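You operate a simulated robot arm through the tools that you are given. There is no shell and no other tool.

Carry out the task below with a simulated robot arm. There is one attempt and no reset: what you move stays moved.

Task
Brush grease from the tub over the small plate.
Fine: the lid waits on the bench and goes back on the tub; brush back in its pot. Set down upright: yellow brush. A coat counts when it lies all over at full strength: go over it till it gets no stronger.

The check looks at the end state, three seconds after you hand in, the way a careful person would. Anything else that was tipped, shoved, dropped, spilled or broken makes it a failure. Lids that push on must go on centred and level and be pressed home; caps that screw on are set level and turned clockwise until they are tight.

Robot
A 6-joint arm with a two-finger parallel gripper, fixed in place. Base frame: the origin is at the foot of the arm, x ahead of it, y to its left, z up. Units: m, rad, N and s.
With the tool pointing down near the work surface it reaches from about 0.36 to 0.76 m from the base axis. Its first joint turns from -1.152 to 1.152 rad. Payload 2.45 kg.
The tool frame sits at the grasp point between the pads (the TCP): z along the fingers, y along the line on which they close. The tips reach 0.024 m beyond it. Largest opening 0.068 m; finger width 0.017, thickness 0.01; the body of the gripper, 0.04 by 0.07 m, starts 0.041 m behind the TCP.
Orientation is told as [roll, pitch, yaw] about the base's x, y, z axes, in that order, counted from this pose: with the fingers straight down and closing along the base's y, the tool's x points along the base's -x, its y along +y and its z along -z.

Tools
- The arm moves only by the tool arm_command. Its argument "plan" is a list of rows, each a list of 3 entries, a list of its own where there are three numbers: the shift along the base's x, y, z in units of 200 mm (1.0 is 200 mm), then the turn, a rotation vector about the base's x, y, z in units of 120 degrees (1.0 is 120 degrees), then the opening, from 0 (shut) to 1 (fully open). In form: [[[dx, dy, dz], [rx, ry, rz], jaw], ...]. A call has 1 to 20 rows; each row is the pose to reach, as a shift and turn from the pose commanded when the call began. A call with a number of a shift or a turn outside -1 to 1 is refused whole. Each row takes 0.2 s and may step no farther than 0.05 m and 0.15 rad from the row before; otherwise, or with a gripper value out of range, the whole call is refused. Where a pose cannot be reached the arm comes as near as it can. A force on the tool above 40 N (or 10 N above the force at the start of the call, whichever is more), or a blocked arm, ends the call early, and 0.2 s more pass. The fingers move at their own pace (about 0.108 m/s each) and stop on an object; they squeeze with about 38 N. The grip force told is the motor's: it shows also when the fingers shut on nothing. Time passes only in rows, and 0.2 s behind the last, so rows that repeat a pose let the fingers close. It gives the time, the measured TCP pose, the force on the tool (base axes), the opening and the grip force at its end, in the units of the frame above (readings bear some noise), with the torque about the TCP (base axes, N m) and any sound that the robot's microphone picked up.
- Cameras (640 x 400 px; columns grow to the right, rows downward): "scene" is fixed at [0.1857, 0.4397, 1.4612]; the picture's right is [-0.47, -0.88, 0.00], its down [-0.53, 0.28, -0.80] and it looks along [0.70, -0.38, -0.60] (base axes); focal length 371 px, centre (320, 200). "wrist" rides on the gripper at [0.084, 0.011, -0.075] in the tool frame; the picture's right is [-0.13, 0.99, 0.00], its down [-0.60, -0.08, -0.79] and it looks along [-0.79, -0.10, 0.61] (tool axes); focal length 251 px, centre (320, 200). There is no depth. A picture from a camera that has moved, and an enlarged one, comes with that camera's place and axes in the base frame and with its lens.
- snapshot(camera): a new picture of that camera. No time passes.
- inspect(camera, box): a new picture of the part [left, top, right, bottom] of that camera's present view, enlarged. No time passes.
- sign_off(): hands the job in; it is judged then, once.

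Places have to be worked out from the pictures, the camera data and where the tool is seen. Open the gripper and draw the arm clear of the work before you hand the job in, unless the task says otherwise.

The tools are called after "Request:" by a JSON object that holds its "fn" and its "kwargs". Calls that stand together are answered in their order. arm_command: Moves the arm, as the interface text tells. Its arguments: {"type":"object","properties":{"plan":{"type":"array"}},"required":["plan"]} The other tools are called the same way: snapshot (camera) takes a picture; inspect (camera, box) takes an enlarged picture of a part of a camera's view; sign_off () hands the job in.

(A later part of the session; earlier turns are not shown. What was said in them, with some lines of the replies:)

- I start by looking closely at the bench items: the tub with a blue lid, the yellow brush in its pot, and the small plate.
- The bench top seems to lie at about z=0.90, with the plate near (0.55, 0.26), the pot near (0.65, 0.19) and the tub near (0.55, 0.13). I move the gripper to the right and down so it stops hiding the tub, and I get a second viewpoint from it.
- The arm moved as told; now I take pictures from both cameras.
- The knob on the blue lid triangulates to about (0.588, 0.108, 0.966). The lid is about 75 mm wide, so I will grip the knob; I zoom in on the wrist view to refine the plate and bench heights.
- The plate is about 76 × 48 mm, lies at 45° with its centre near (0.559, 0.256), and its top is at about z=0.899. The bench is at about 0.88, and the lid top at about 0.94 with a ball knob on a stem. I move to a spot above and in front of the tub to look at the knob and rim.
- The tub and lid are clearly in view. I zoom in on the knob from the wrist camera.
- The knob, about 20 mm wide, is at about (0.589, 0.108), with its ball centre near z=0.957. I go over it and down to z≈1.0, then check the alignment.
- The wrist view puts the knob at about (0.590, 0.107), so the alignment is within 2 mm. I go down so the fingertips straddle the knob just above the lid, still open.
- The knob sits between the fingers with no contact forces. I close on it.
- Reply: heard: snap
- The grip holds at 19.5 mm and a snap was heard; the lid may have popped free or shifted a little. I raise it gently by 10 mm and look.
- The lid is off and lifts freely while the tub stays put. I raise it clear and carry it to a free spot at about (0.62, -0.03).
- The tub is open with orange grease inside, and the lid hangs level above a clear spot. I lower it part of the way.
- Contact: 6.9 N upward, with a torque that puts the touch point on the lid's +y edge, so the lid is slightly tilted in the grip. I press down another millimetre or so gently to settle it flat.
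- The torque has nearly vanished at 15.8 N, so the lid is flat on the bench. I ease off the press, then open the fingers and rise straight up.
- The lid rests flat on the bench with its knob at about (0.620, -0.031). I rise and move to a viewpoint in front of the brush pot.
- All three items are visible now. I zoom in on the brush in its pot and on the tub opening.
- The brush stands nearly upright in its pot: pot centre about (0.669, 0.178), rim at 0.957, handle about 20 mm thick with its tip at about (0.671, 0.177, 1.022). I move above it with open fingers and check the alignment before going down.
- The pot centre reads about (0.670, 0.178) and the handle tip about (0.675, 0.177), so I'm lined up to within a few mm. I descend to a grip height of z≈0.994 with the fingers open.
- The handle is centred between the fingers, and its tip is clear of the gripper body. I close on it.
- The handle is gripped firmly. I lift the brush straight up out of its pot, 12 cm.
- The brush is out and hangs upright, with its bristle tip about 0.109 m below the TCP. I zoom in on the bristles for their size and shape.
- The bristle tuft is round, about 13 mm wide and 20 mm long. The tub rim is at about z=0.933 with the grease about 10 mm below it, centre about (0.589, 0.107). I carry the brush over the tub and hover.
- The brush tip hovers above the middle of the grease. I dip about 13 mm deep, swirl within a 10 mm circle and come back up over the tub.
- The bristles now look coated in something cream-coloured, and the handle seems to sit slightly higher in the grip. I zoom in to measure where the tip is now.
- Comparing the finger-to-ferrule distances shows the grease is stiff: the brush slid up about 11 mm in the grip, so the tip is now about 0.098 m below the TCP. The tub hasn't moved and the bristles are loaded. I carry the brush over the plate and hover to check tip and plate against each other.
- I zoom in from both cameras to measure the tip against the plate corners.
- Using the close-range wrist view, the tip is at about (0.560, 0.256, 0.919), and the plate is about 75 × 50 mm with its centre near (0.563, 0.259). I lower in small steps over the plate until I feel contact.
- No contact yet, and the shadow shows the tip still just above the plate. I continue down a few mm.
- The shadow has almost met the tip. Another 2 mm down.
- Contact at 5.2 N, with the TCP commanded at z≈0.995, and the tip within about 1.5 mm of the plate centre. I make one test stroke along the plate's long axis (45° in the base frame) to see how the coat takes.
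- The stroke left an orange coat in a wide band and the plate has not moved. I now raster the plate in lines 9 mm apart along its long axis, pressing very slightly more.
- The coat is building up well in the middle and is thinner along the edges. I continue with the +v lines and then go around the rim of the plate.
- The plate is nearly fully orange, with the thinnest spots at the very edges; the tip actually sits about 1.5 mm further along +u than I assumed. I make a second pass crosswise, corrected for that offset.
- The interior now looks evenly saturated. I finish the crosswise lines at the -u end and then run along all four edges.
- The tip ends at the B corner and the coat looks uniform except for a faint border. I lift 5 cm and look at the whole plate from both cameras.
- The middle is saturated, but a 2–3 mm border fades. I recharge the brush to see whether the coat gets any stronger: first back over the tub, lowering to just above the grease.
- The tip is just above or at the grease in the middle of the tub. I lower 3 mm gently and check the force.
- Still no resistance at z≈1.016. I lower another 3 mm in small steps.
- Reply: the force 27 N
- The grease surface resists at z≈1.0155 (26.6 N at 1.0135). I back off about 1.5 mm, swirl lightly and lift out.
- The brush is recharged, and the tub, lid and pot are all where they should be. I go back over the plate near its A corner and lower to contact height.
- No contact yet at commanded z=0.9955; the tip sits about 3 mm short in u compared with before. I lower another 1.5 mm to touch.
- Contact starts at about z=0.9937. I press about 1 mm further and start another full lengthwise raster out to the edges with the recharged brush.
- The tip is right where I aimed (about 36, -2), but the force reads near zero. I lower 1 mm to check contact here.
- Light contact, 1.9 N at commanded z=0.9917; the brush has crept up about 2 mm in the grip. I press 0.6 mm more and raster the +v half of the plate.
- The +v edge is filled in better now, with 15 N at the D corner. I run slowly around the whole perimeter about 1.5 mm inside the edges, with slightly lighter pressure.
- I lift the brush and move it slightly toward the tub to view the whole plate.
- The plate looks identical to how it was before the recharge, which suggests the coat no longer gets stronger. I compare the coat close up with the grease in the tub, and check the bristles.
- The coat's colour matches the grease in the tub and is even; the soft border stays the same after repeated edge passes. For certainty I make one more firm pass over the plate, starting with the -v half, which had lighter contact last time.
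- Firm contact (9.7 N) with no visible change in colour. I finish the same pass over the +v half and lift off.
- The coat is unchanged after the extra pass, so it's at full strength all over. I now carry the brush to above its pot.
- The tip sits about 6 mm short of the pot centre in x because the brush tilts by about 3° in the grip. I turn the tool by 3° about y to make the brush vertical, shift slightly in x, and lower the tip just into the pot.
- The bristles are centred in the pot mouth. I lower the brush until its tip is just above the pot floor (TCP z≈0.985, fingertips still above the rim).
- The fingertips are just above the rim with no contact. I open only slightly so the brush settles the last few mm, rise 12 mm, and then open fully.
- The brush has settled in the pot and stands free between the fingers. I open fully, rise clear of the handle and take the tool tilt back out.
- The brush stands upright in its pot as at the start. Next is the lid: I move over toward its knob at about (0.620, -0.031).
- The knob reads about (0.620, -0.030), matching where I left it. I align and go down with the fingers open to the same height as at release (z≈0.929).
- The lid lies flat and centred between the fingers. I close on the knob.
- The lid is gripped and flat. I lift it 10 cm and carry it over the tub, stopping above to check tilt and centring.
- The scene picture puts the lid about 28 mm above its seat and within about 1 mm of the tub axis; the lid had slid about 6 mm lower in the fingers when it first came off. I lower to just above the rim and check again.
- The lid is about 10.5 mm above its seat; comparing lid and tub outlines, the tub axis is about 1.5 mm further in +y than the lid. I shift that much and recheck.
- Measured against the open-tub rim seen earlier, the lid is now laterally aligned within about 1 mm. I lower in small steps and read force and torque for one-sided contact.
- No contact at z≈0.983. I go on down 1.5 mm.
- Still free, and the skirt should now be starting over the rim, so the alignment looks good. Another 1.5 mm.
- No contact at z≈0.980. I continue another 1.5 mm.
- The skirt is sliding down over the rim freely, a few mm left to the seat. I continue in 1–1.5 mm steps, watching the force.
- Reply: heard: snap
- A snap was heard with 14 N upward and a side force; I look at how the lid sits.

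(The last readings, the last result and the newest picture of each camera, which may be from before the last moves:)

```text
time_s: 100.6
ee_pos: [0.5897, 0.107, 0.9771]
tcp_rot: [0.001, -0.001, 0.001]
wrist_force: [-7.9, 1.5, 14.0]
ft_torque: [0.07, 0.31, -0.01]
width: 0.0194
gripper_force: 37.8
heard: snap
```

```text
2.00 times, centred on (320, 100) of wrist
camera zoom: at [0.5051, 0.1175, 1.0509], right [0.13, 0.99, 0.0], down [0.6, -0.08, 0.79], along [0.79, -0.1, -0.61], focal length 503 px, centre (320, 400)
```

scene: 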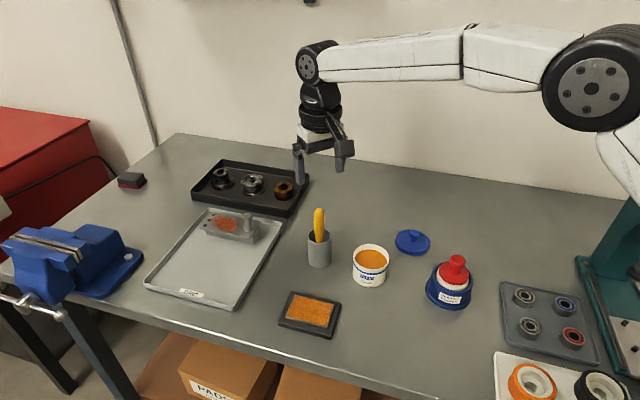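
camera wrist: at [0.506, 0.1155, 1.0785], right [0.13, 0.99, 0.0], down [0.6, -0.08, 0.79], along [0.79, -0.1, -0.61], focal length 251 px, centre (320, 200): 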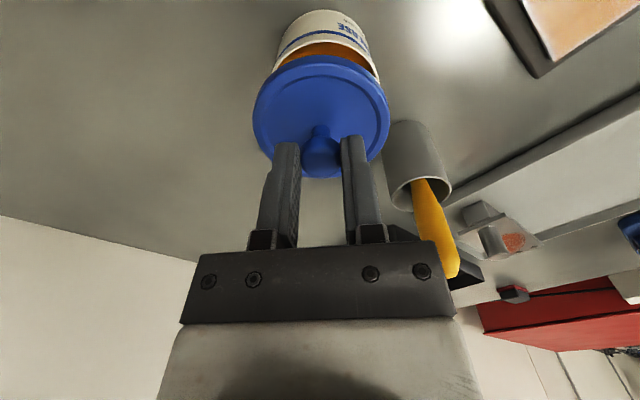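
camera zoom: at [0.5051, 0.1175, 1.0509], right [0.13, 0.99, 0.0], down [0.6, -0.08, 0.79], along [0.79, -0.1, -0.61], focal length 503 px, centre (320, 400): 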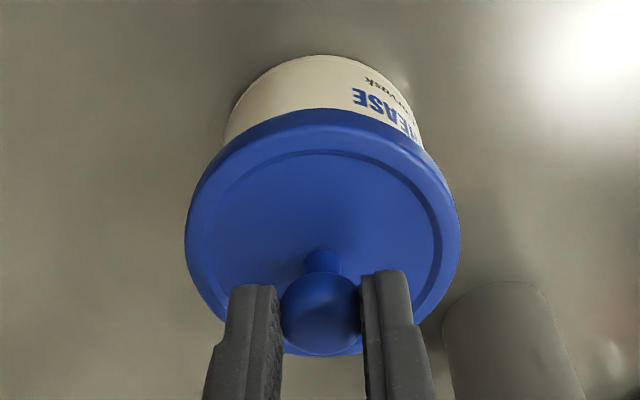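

The lid appears to have snapped on, sitting level like in the first pictures. I release the knob and rise, then inspect it.

Request:
{"fn": "arm_command", "kwargs": {"plan": [[[0, 0, 0.003], [0, 0, 0], 0.3], [[0, 0, 0.003], [0, 0, 0], 0.6], [[0, 0, 0.003], [0, 0, 0], 1], [[0, 0, 0.003], [0, 0, 0], 1], [[0, 0, 0.1], [0, 0, 0], 1], [[0, 0, 0.25], [0, 0, 0], 1], [[0, 0, 0.4], [0, 0, 0], 1], [[0, 0, 0.4], [0, 0, 0], 1]]}}

Request:
{"fn": "inspect", "kwargs": {"camera": "scene", "box": [345, 220, 395, 290]}}

Request:
{"fn": "snapshot", "kwargs": {"camera": "wrist"}}

Request:
{"fn": "inspect", "kwargs": {"camera": "scene", "box": [290, 200, 400, 295]}}

```text
time_s: 102.4
ee_pos: [0.5911, 0.1066, 1.0558]
tcp_rot: [0.0, 0.0, 0.001]
wrist_force: [-0.2, 0.3, -0.1]
ft_torque: [-0.01, -0.02, -0.01]
width: 0.0678
gripper_force: 0.0
```

```text
5.71 times, centred on (370, 255) of scene
camera zoom: at [0.1857, 0.4397, 1.4612], right [-0.47, -0.88, 0.0], down [-0.53, 0.28, -0.8], along [0.7, -0.38, -0.6], focal length 2122 px, centre (34, -114)
```

zoom: 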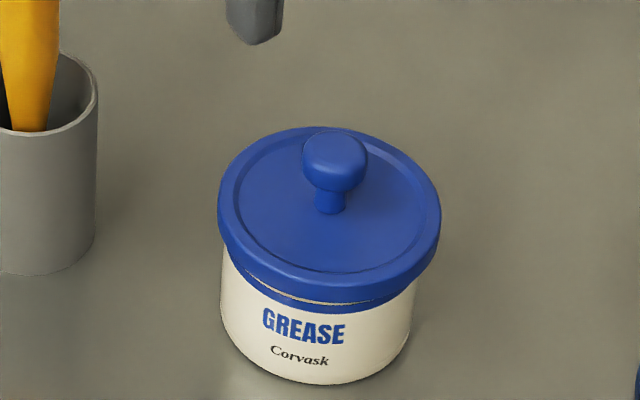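

```text
taken
camera wrist: at [0.5061, 0.1181, 1.1294], right [0.13, 0.99, 0.0], down [0.6, -0.08, 0.79], along [0.79, -0.1, -0.61], focal length 251 px, centre (320, 200)
```

wrist: 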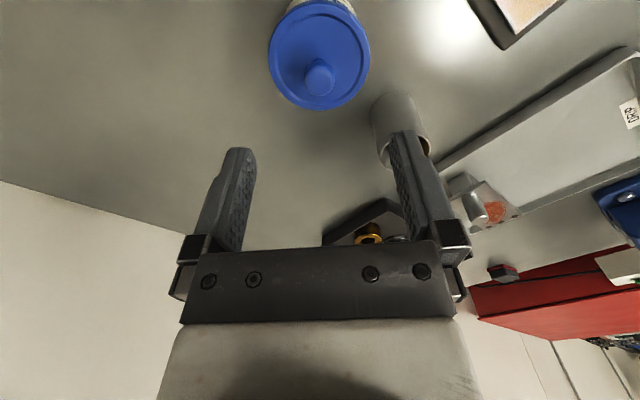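

```text
4.21 times, centred on (345, 248) of scene
camera zoom: at [0.1857, 0.4397, 1.4612], right [-0.47, -0.88, 0.0], down [-0.53, 0.28, -0.8], along [0.7, -0.38, -0.6], focal length 1563 px, centre (215, 0)
```

zoom: 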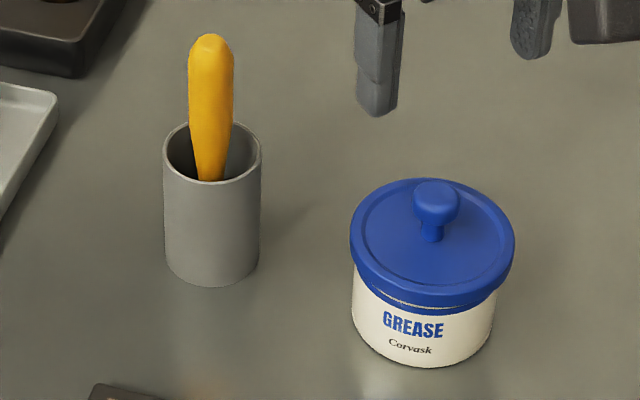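

The lid now looks the same as in the first picture: centred, level, tub unmoved. To make sure it's home, I close the fingers and bring them down over the knob to press on it.

Request:
{"fn": "arm_command", "kwargs": {"plan": [[[-0.005, 0, 0], [0, 0, 0], 0.5], [[-0.005, 0, 0], [0, 0, 0], 0], [[-0.005, 0, 0], [0, 0, 0], 0], [[-0.005, 0, -0.15], [0, 0, 0], 0], [[-0.005, 0, -0.26], [0, 0, 0], 0], [[-0.005, 0, -0.305], [0, 0, 0], 0], [[-0.005, 0, -0.305], [0, 0, 0], 0]]}}

Request:
{"fn": "inspect", "kwargs": {"camera": "scene", "box": [340, 200, 400, 290]}}

Request:
{"fn": "inspect", "kwargs": {"camera": "wrist", "box": [240, 0, 400, 200]}}

```text
time_s: 104.0
ee_pos: [0.5895, 0.1067, 0.9951]
tcp_rot: [-0.001, 0.0, 0.0]
wrist_force: [0.6, 0.0, 0.5]
ft_torque: [-0.02, -0.03, 0.03]
width: 0.0
gripper_force: 23.5
```

```text
4.44 times, centred on (370, 245) of scene
camera zoom: at [0.1857, 0.4397, 1.4612], right [-0.47, -0.88, 0.0], down [-0.53, 0.28, -0.8], along [0.7, -0.38, -0.6], focal length 1650 px, centre (98, 0)
```

zoom: 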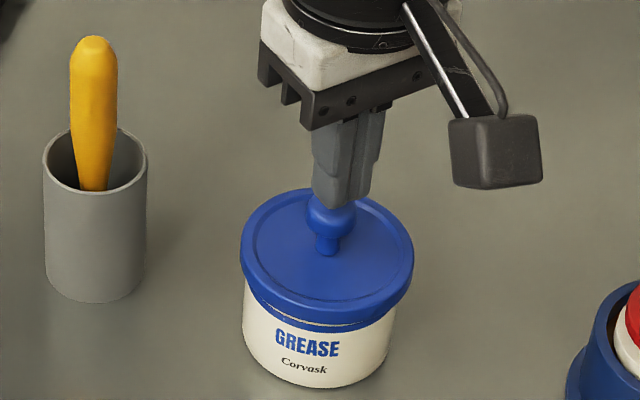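

```text
2.00 times, centred on (320, 100) of wrist
camera zoom: at [0.5047, 0.1177, 1.0682], right [0.13, 0.99, 0.0], down [0.6, -0.08, 0.79], along [0.79, -0.1, -0.61], focal length 503 px, centre (320, 400)
```

zoom: 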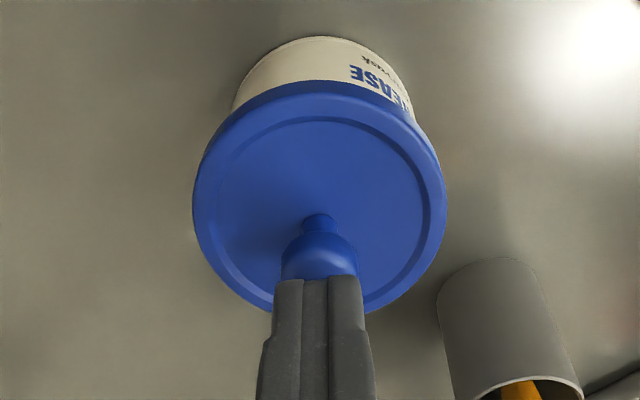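

The closed fingers hover just above the knob. I zoom in to check they are centred on it before pressing.

Request:
{"fn": "inspect", "kwargs": {"camera": "scene", "box": [350, 215, 390, 255]}}

Request:
{"fn": "inspect", "kwargs": {"camera": "wrist", "box": [280, 90, 360, 170]}}

```text
10.00 times, centred on (370, 235) of scene
camera zoom: at [0.1857, 0.4397, 1.4612], right [-0.47, -0.88, 0.0], down [-0.53, 0.28, -0.8], along [0.7, -0.38, -0.6], focal length 3713 px, centre (-180, -150)
```

zoom: 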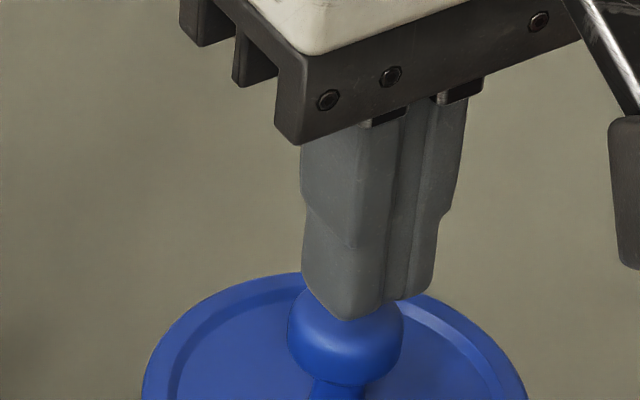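

```text
5.00 times, centred on (320, 130) of wrist
camera zoom: at [0.5047, 0.1177, 1.0682], right [0.13, 0.99, 0.0], down [0.6, -0.08, 0.79], along [0.79, -0.1, -0.61], focal length 1257 px, centre (320, 550)
```

zoom: 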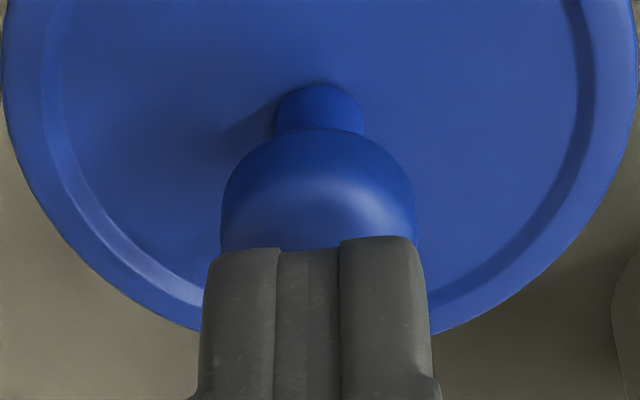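

The fingers cover the knob top; I shift 2 mm in +x to centre better and lower toward contact.

Request:
{"fn": "arm_command", "kwargs": {"plan": [[[0.01, 0.003, -0.01], [0, 0, 0], 0], [[0.01, 0.003, -0.02], [0, 0, 0], 0], [[0.01, 0.003, -0.025], [0, 0, 0], 0], [[0.01, 0.003, -0.025], [0, 0, 0], 0]]}}

```text
time_s: 105.0
ee_pos: [0.5908, 0.107, 0.9896]
tcp_rot: [-0.002, 0.0, 0.0]
wrist_force: [0.5, 0.1, -0.8]
ft_torque: [-0.06, -0.01, 0.01]
width: 0.0
gripper_force: 23.6
```

No contact yet at z≈0.990. I lower in 1 mm steps.

Request:
{"fn": "arm_command", "kwargs": {"plan": [[[0, 0, -0.005], [0, 0, 0], 0], [[0, 0, -0.01], [0, 0, 0], 0], [[0, 0, -0.01], [0, 0, 0], 0]]}}

```text
time_s: 105.8
ee_pos: [0.5912, 0.1061, 0.988]
tcp_rot: [0.001, -0.001, 0.0]
wrist_force: [0.0, -0.2, 0.1]
ft_torque: [0.0, 0.04, 0.03]
width: 0.0001
gripper_force: 23.5
```

Still free at z≈0.988; another 2 mm in small steps.

Request:
{"fn": "arm_command", "kwargs": {"plan": [[[0, 0, -0.005], [0, 0, 0], 0], [[0, 0, -0.01], [0, 0, 0], 0], [[0, 0, -0.01], [0, 0, 0], 0]]}}

Request:
{"fn": "inspect", "kwargs": {"camera": "scene", "box": [350, 215, 390, 255]}}

```text
time_s: 106.6
ee_pos: [0.5918, 0.1055, 0.986]
tcp_rot: [0.0, 0.0, -0.001]
wrist_force: [0.5, 1.2, -0.2]
ft_torque: [0.02, -0.03, 0.0]
width: 0.0
gripper_force: 23.2
```

```text
10.00 times, centred on (370, 235) of scene
camera zoom: at [0.1857, 0.4397, 1.4612], right [-0.47, -0.88, 0.0], down [-0.53, 0.28, -0.8], along [0.7, -0.38, -0.6], focal length 3713 px, centre (-180, -150)
```

zoom: 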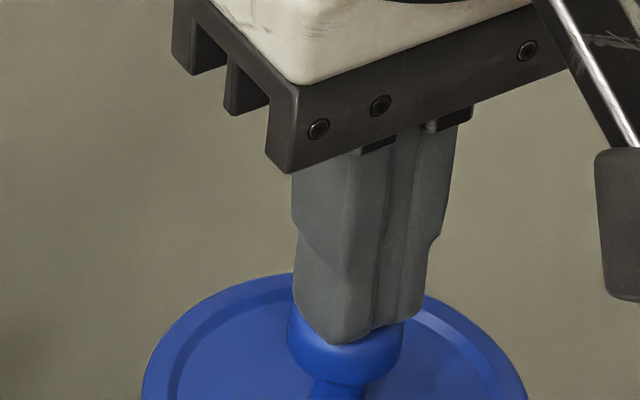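

No contact yet. I check with the wrist camera how the fingertips stand relative to the knob top.

Request:
{"fn": "inspect", "kwargs": {"camera": "wrist", "box": [270, 80, 370, 180]}}

Request:
{"fn": "inspect", "kwargs": {"camera": "scene", "box": [335, 215, 405, 285]}}

```text
4.00 times, centred on (320, 130) of wrist
camera zoom: at [0.5068, 0.1174, 1.0599], right [0.13, 0.99, 0.0], down [0.6, -0.08, 0.79], along [0.79, -0.1, -0.61], focal length 1006 px, centre (320, 480)
```

zoom: 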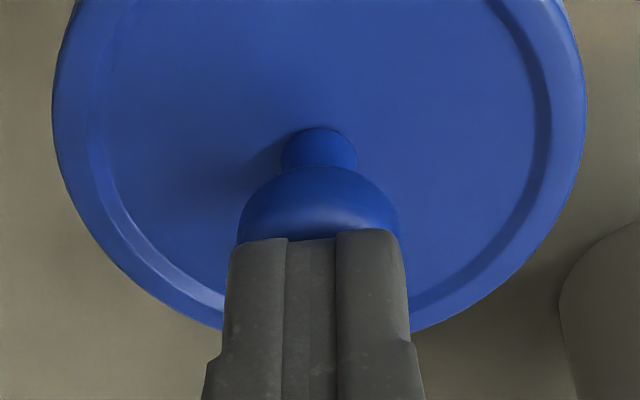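

```text
5.71 times, centred on (370, 250) of scene
camera zoom: at [0.1857, 0.4397, 1.4612], right [-0.47, -0.88, 0.0], down [-0.53, 0.28, -0.8], along [0.7, -0.38, -0.6], focal length 2122 px, centre (34, -86)
```

zoom: 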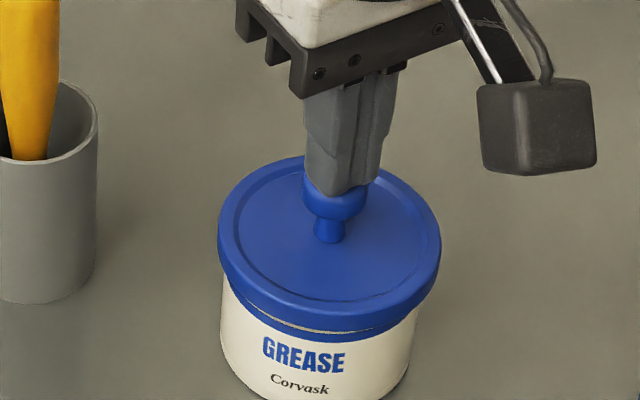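

The fingertips sit right over the knob, consistent with contact being close. I continue down 2 mm.

Request:
{"fn": "arm_command", "kwargs": {"plan": [[[0, 0, -0.005], [0, 0, 0], 0], [[0, 0, -0.01], [0, 0, 0], 0], [[0, 0, -0.01], [0, 0, 0], 0]]}}

```text
time_s: 107.4
ee_pos: [0.5909, 0.1057, 0.9856]
tcp_rot: [0.0, -0.002, -0.001]
wrist_force: [-3.0, -1.8, 10.6]
ft_torque: [-0.02, 0.06, -0.02]
width: 0.0
gripper_force: 23.3
```

Contact: 10.6 N, almost exactly centred on the knob. I press on to about 30 N to be sure the lid is home.

Request:
{"fn": "arm_command", "kwargs": {"plan": [[[0, 0, -0.003], [0, 0, 0], 0], [[0, 0, -0.006], [0, 0, 0], 0], [[0, 0, -0.009], [0, 0, 0], 0], [[0, 0, -0.009], [0, 0, 0], 0]]}}

```text
time_s: 108.2
ee_pos: [0.5926, 0.1072, 0.9853]
tcp_rot: [0.002, -0.003, -0.001]
wrist_force: [-3.7, -0.4, 7.2]
ft_torque: [-0.02, 0.05, -0.01]
width: 0.0
gripper_force: 24.3
stopped in row 4: the force on the tool passed its limit at 41 N (the readings are from after the stop); the commanded pose is now the measured one
```

The press reached 41 N with no further movement and no new snap, so the lid is home. I rise, open the gripper and look at everything.

Request:
{"fn": "arm_command", "kwargs": {"plan": [[[0, 0, 0.1], [0, 0, 0], 0], [[0, 0, 0.3], [0, 0, 0], 0], [[0, 0, 0.5], [0, 0, 0], 0.5], [[0, -0.1, 0.7], [0, 0, 0], 1], [[0, -0.3, 0.75], [0, 0, 0], 1], [[-0.1, -0.5, 0.8], [0, 0, 0], 1], [[-0.2, -0.7, 0.85], [0, 0, 0], 1], [[-0.3, -0.9, 0.9], [0, 0, 0], 1], [[-0.4, -0.95, 0.95], [0, 0, 0], 1], [[-0.4, -0.95, 0.95], [0, 0, 0], 1]]}}

Request:
{"fn": "snapshot", "kwargs": {"camera": "scene"}}

Request:
{"fn": "inspect", "kwargs": {"camera": "scene", "box": [290, 200, 400, 295]}}

Request:
{"fn": "inspect", "kwargs": {"camera": "scene", "box": [278, 285, 348, 335]}}

Request:
{"fn": "snapshot", "kwargs": {"camera": "wrist"}}

```text
time_s: 110.5
ee_pos: [0.5115, -0.0833, 1.1754]
tcp_rot: [0.001, 0.0, -0.001]
wrist_force: [0.7, -0.4, -0.8]
ft_torque: [0.0, 0.04, 0.04]
width: 0.0679
gripper_force: 0.2
```

```text
taken
```

scene: 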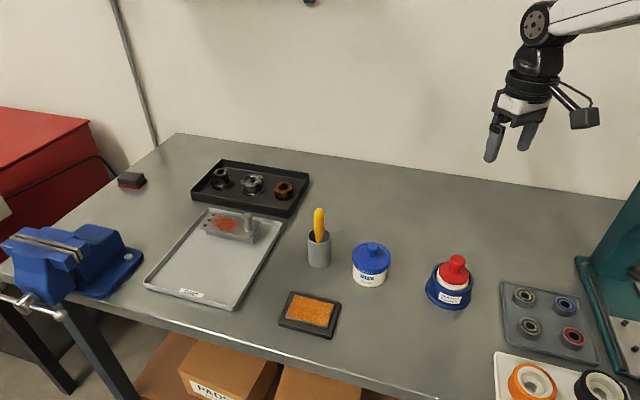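

```text
4.21 times, centred on (345, 248) of scene
camera zoom: at [0.1857, 0.4396, 1.4612], right [-0.47, -0.88, 0.0], down [-0.53, 0.28, -0.8], along [0.7, -0.38, -0.6], focal length 1563 px, centre (215, 0)
```

zoom: 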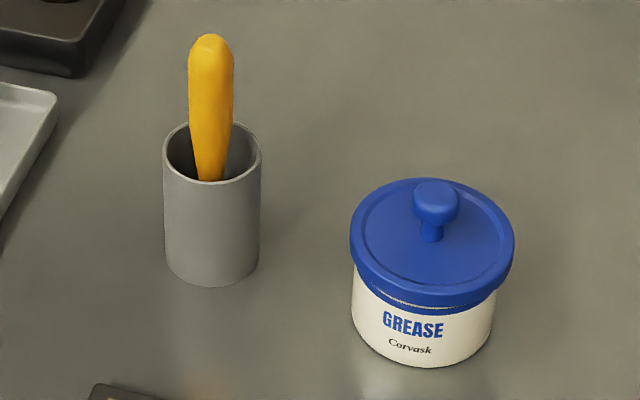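

```text
8.00 times, centred on (313, 310) of scene
camera zoom: at [0.1857, 0.4396, 1.4612], right [-0.47, -0.88, 0.0], down [-0.53, 0.28, -0.8], along [0.7, -0.38, -0.6], focal length 2970 px, centre (376, -680)
```

zoom: 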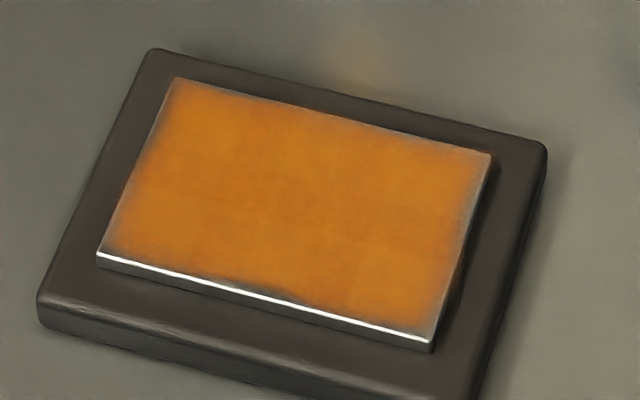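

```text
taken
camera wrist: at [0.4275, -0.0713, 1.2483], right [0.13, 0.99, 0.0], down [0.6, -0.08, 0.79], along [0.79, -0.1, -0.61], focal length 251 px, centre (320, 200)
```

wrist: 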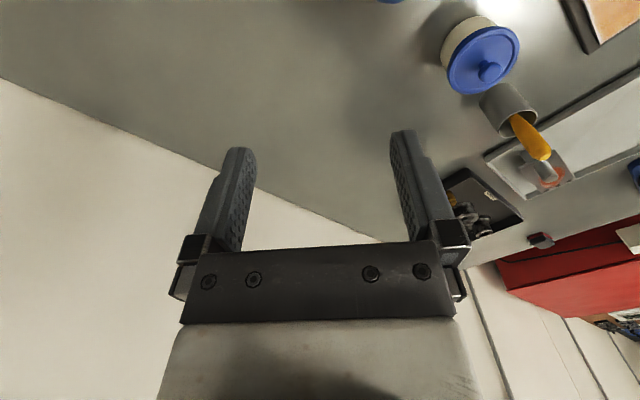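

Everything looks restored: lid on, brush in its pot, plate coated. I make a final check of the spot where the lid lay and the bench between tub and plate for any marks.

Request:
{"fn": "inspect", "kwargs": {"camera": "scene", "box": [370, 200, 470, 280]}}

Request:
{"fn": "inspect", "kwargs": {"camera": "scene", "box": [300, 240, 400, 330]}}

Request:
{"fn": "inspect", "kwargs": {"camera": "scene", "box": [350, 230, 395, 290]}}

```text
5.00 times, centred on (420, 240) of scene
camera zoom: at [0.1857, 0.4396, 1.4612], right [-0.47, -0.88, 0.0], down [-0.53, 0.28, -0.8], along [0.7, -0.38, -0.6], focal length 1856 px, centre (-180, 0)
```

zoom: 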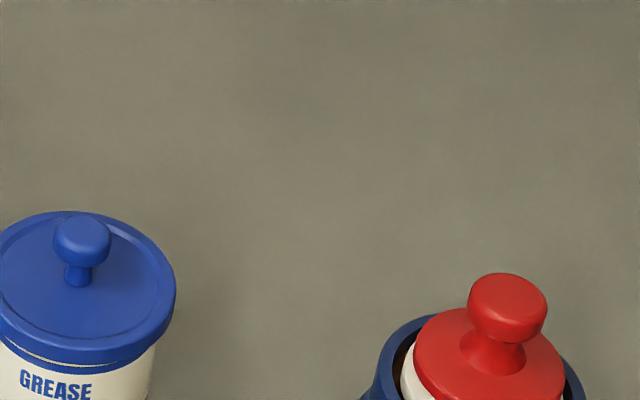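

```text
4.44 times, centred on (350, 285) of scene
camera zoom: at [0.1857, 0.4396, 1.4612], right [-0.47, -0.88, 0.0], down [-0.53, 0.28, -0.8], along [0.7, -0.38, -0.6], focal length 1650 px, centre (187, -178)
```

zoom: 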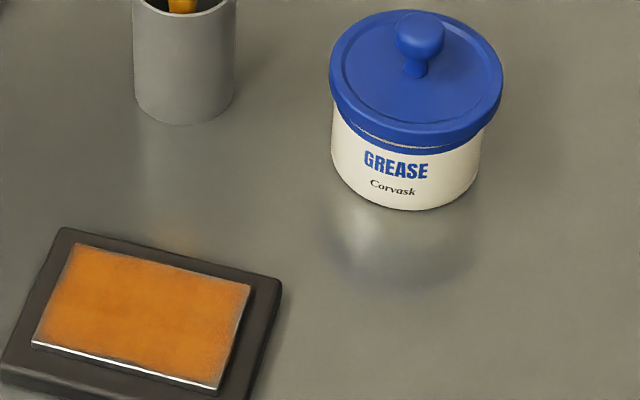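

```text
6.67 times, centred on (372, 260) of scene
camera zoom: at [0.1857, 0.4396, 1.4612], right [-0.47, -0.88, 0.0], down [-0.53, 0.28, -0.8], along [0.7, -0.38, -0.6], focal length 2475 px, centre (-30, -200)
```

zoom: 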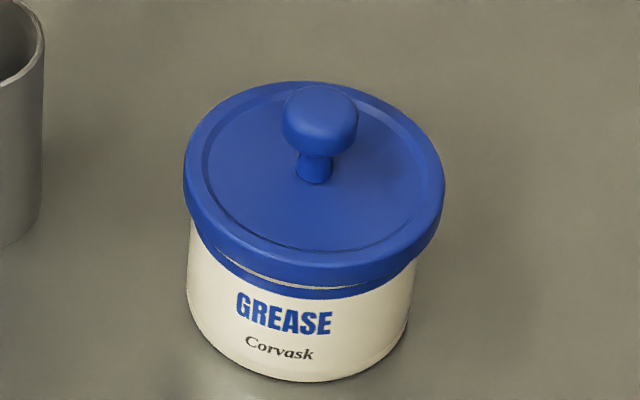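

The bench is clean, the lid sits level and pressed home, the brush stands in its pot, the plate is evenly coated, and the arm is clear with the gripper open. I hand the job in.

Request:
{"fn": "sign_off", "kwargs": {}}

```text
The job is handed in.
```

I brushed grease over the whole top of the small plate, and the job is handed in. I haven't seen the result of the check.

- **Coat:** The plate is evenly orange and matches the grease in the tub. I recharged the brush once, and two further rounds of strokes did not make it any stronger. A soft, slightly paler border about 2–4 mm wide stayed along the edges even after repeated passes there. I took that to be how the coat is drawn, not a thin spot.
- **Lid:** It waited flat on the bench, then went back on the tub and snapped on. I pressed down on the knob to about 40 N and it moved no further. It looks level and centred, as at the start.
- **Brush:** It is back in its pot and upright, much as it stood before.
- **Everything else:** The tub, pot and plate look unmoved. I saw no grease marks on the bench around them or where the lid lay. The gripper is open and the arm is clear of the work.
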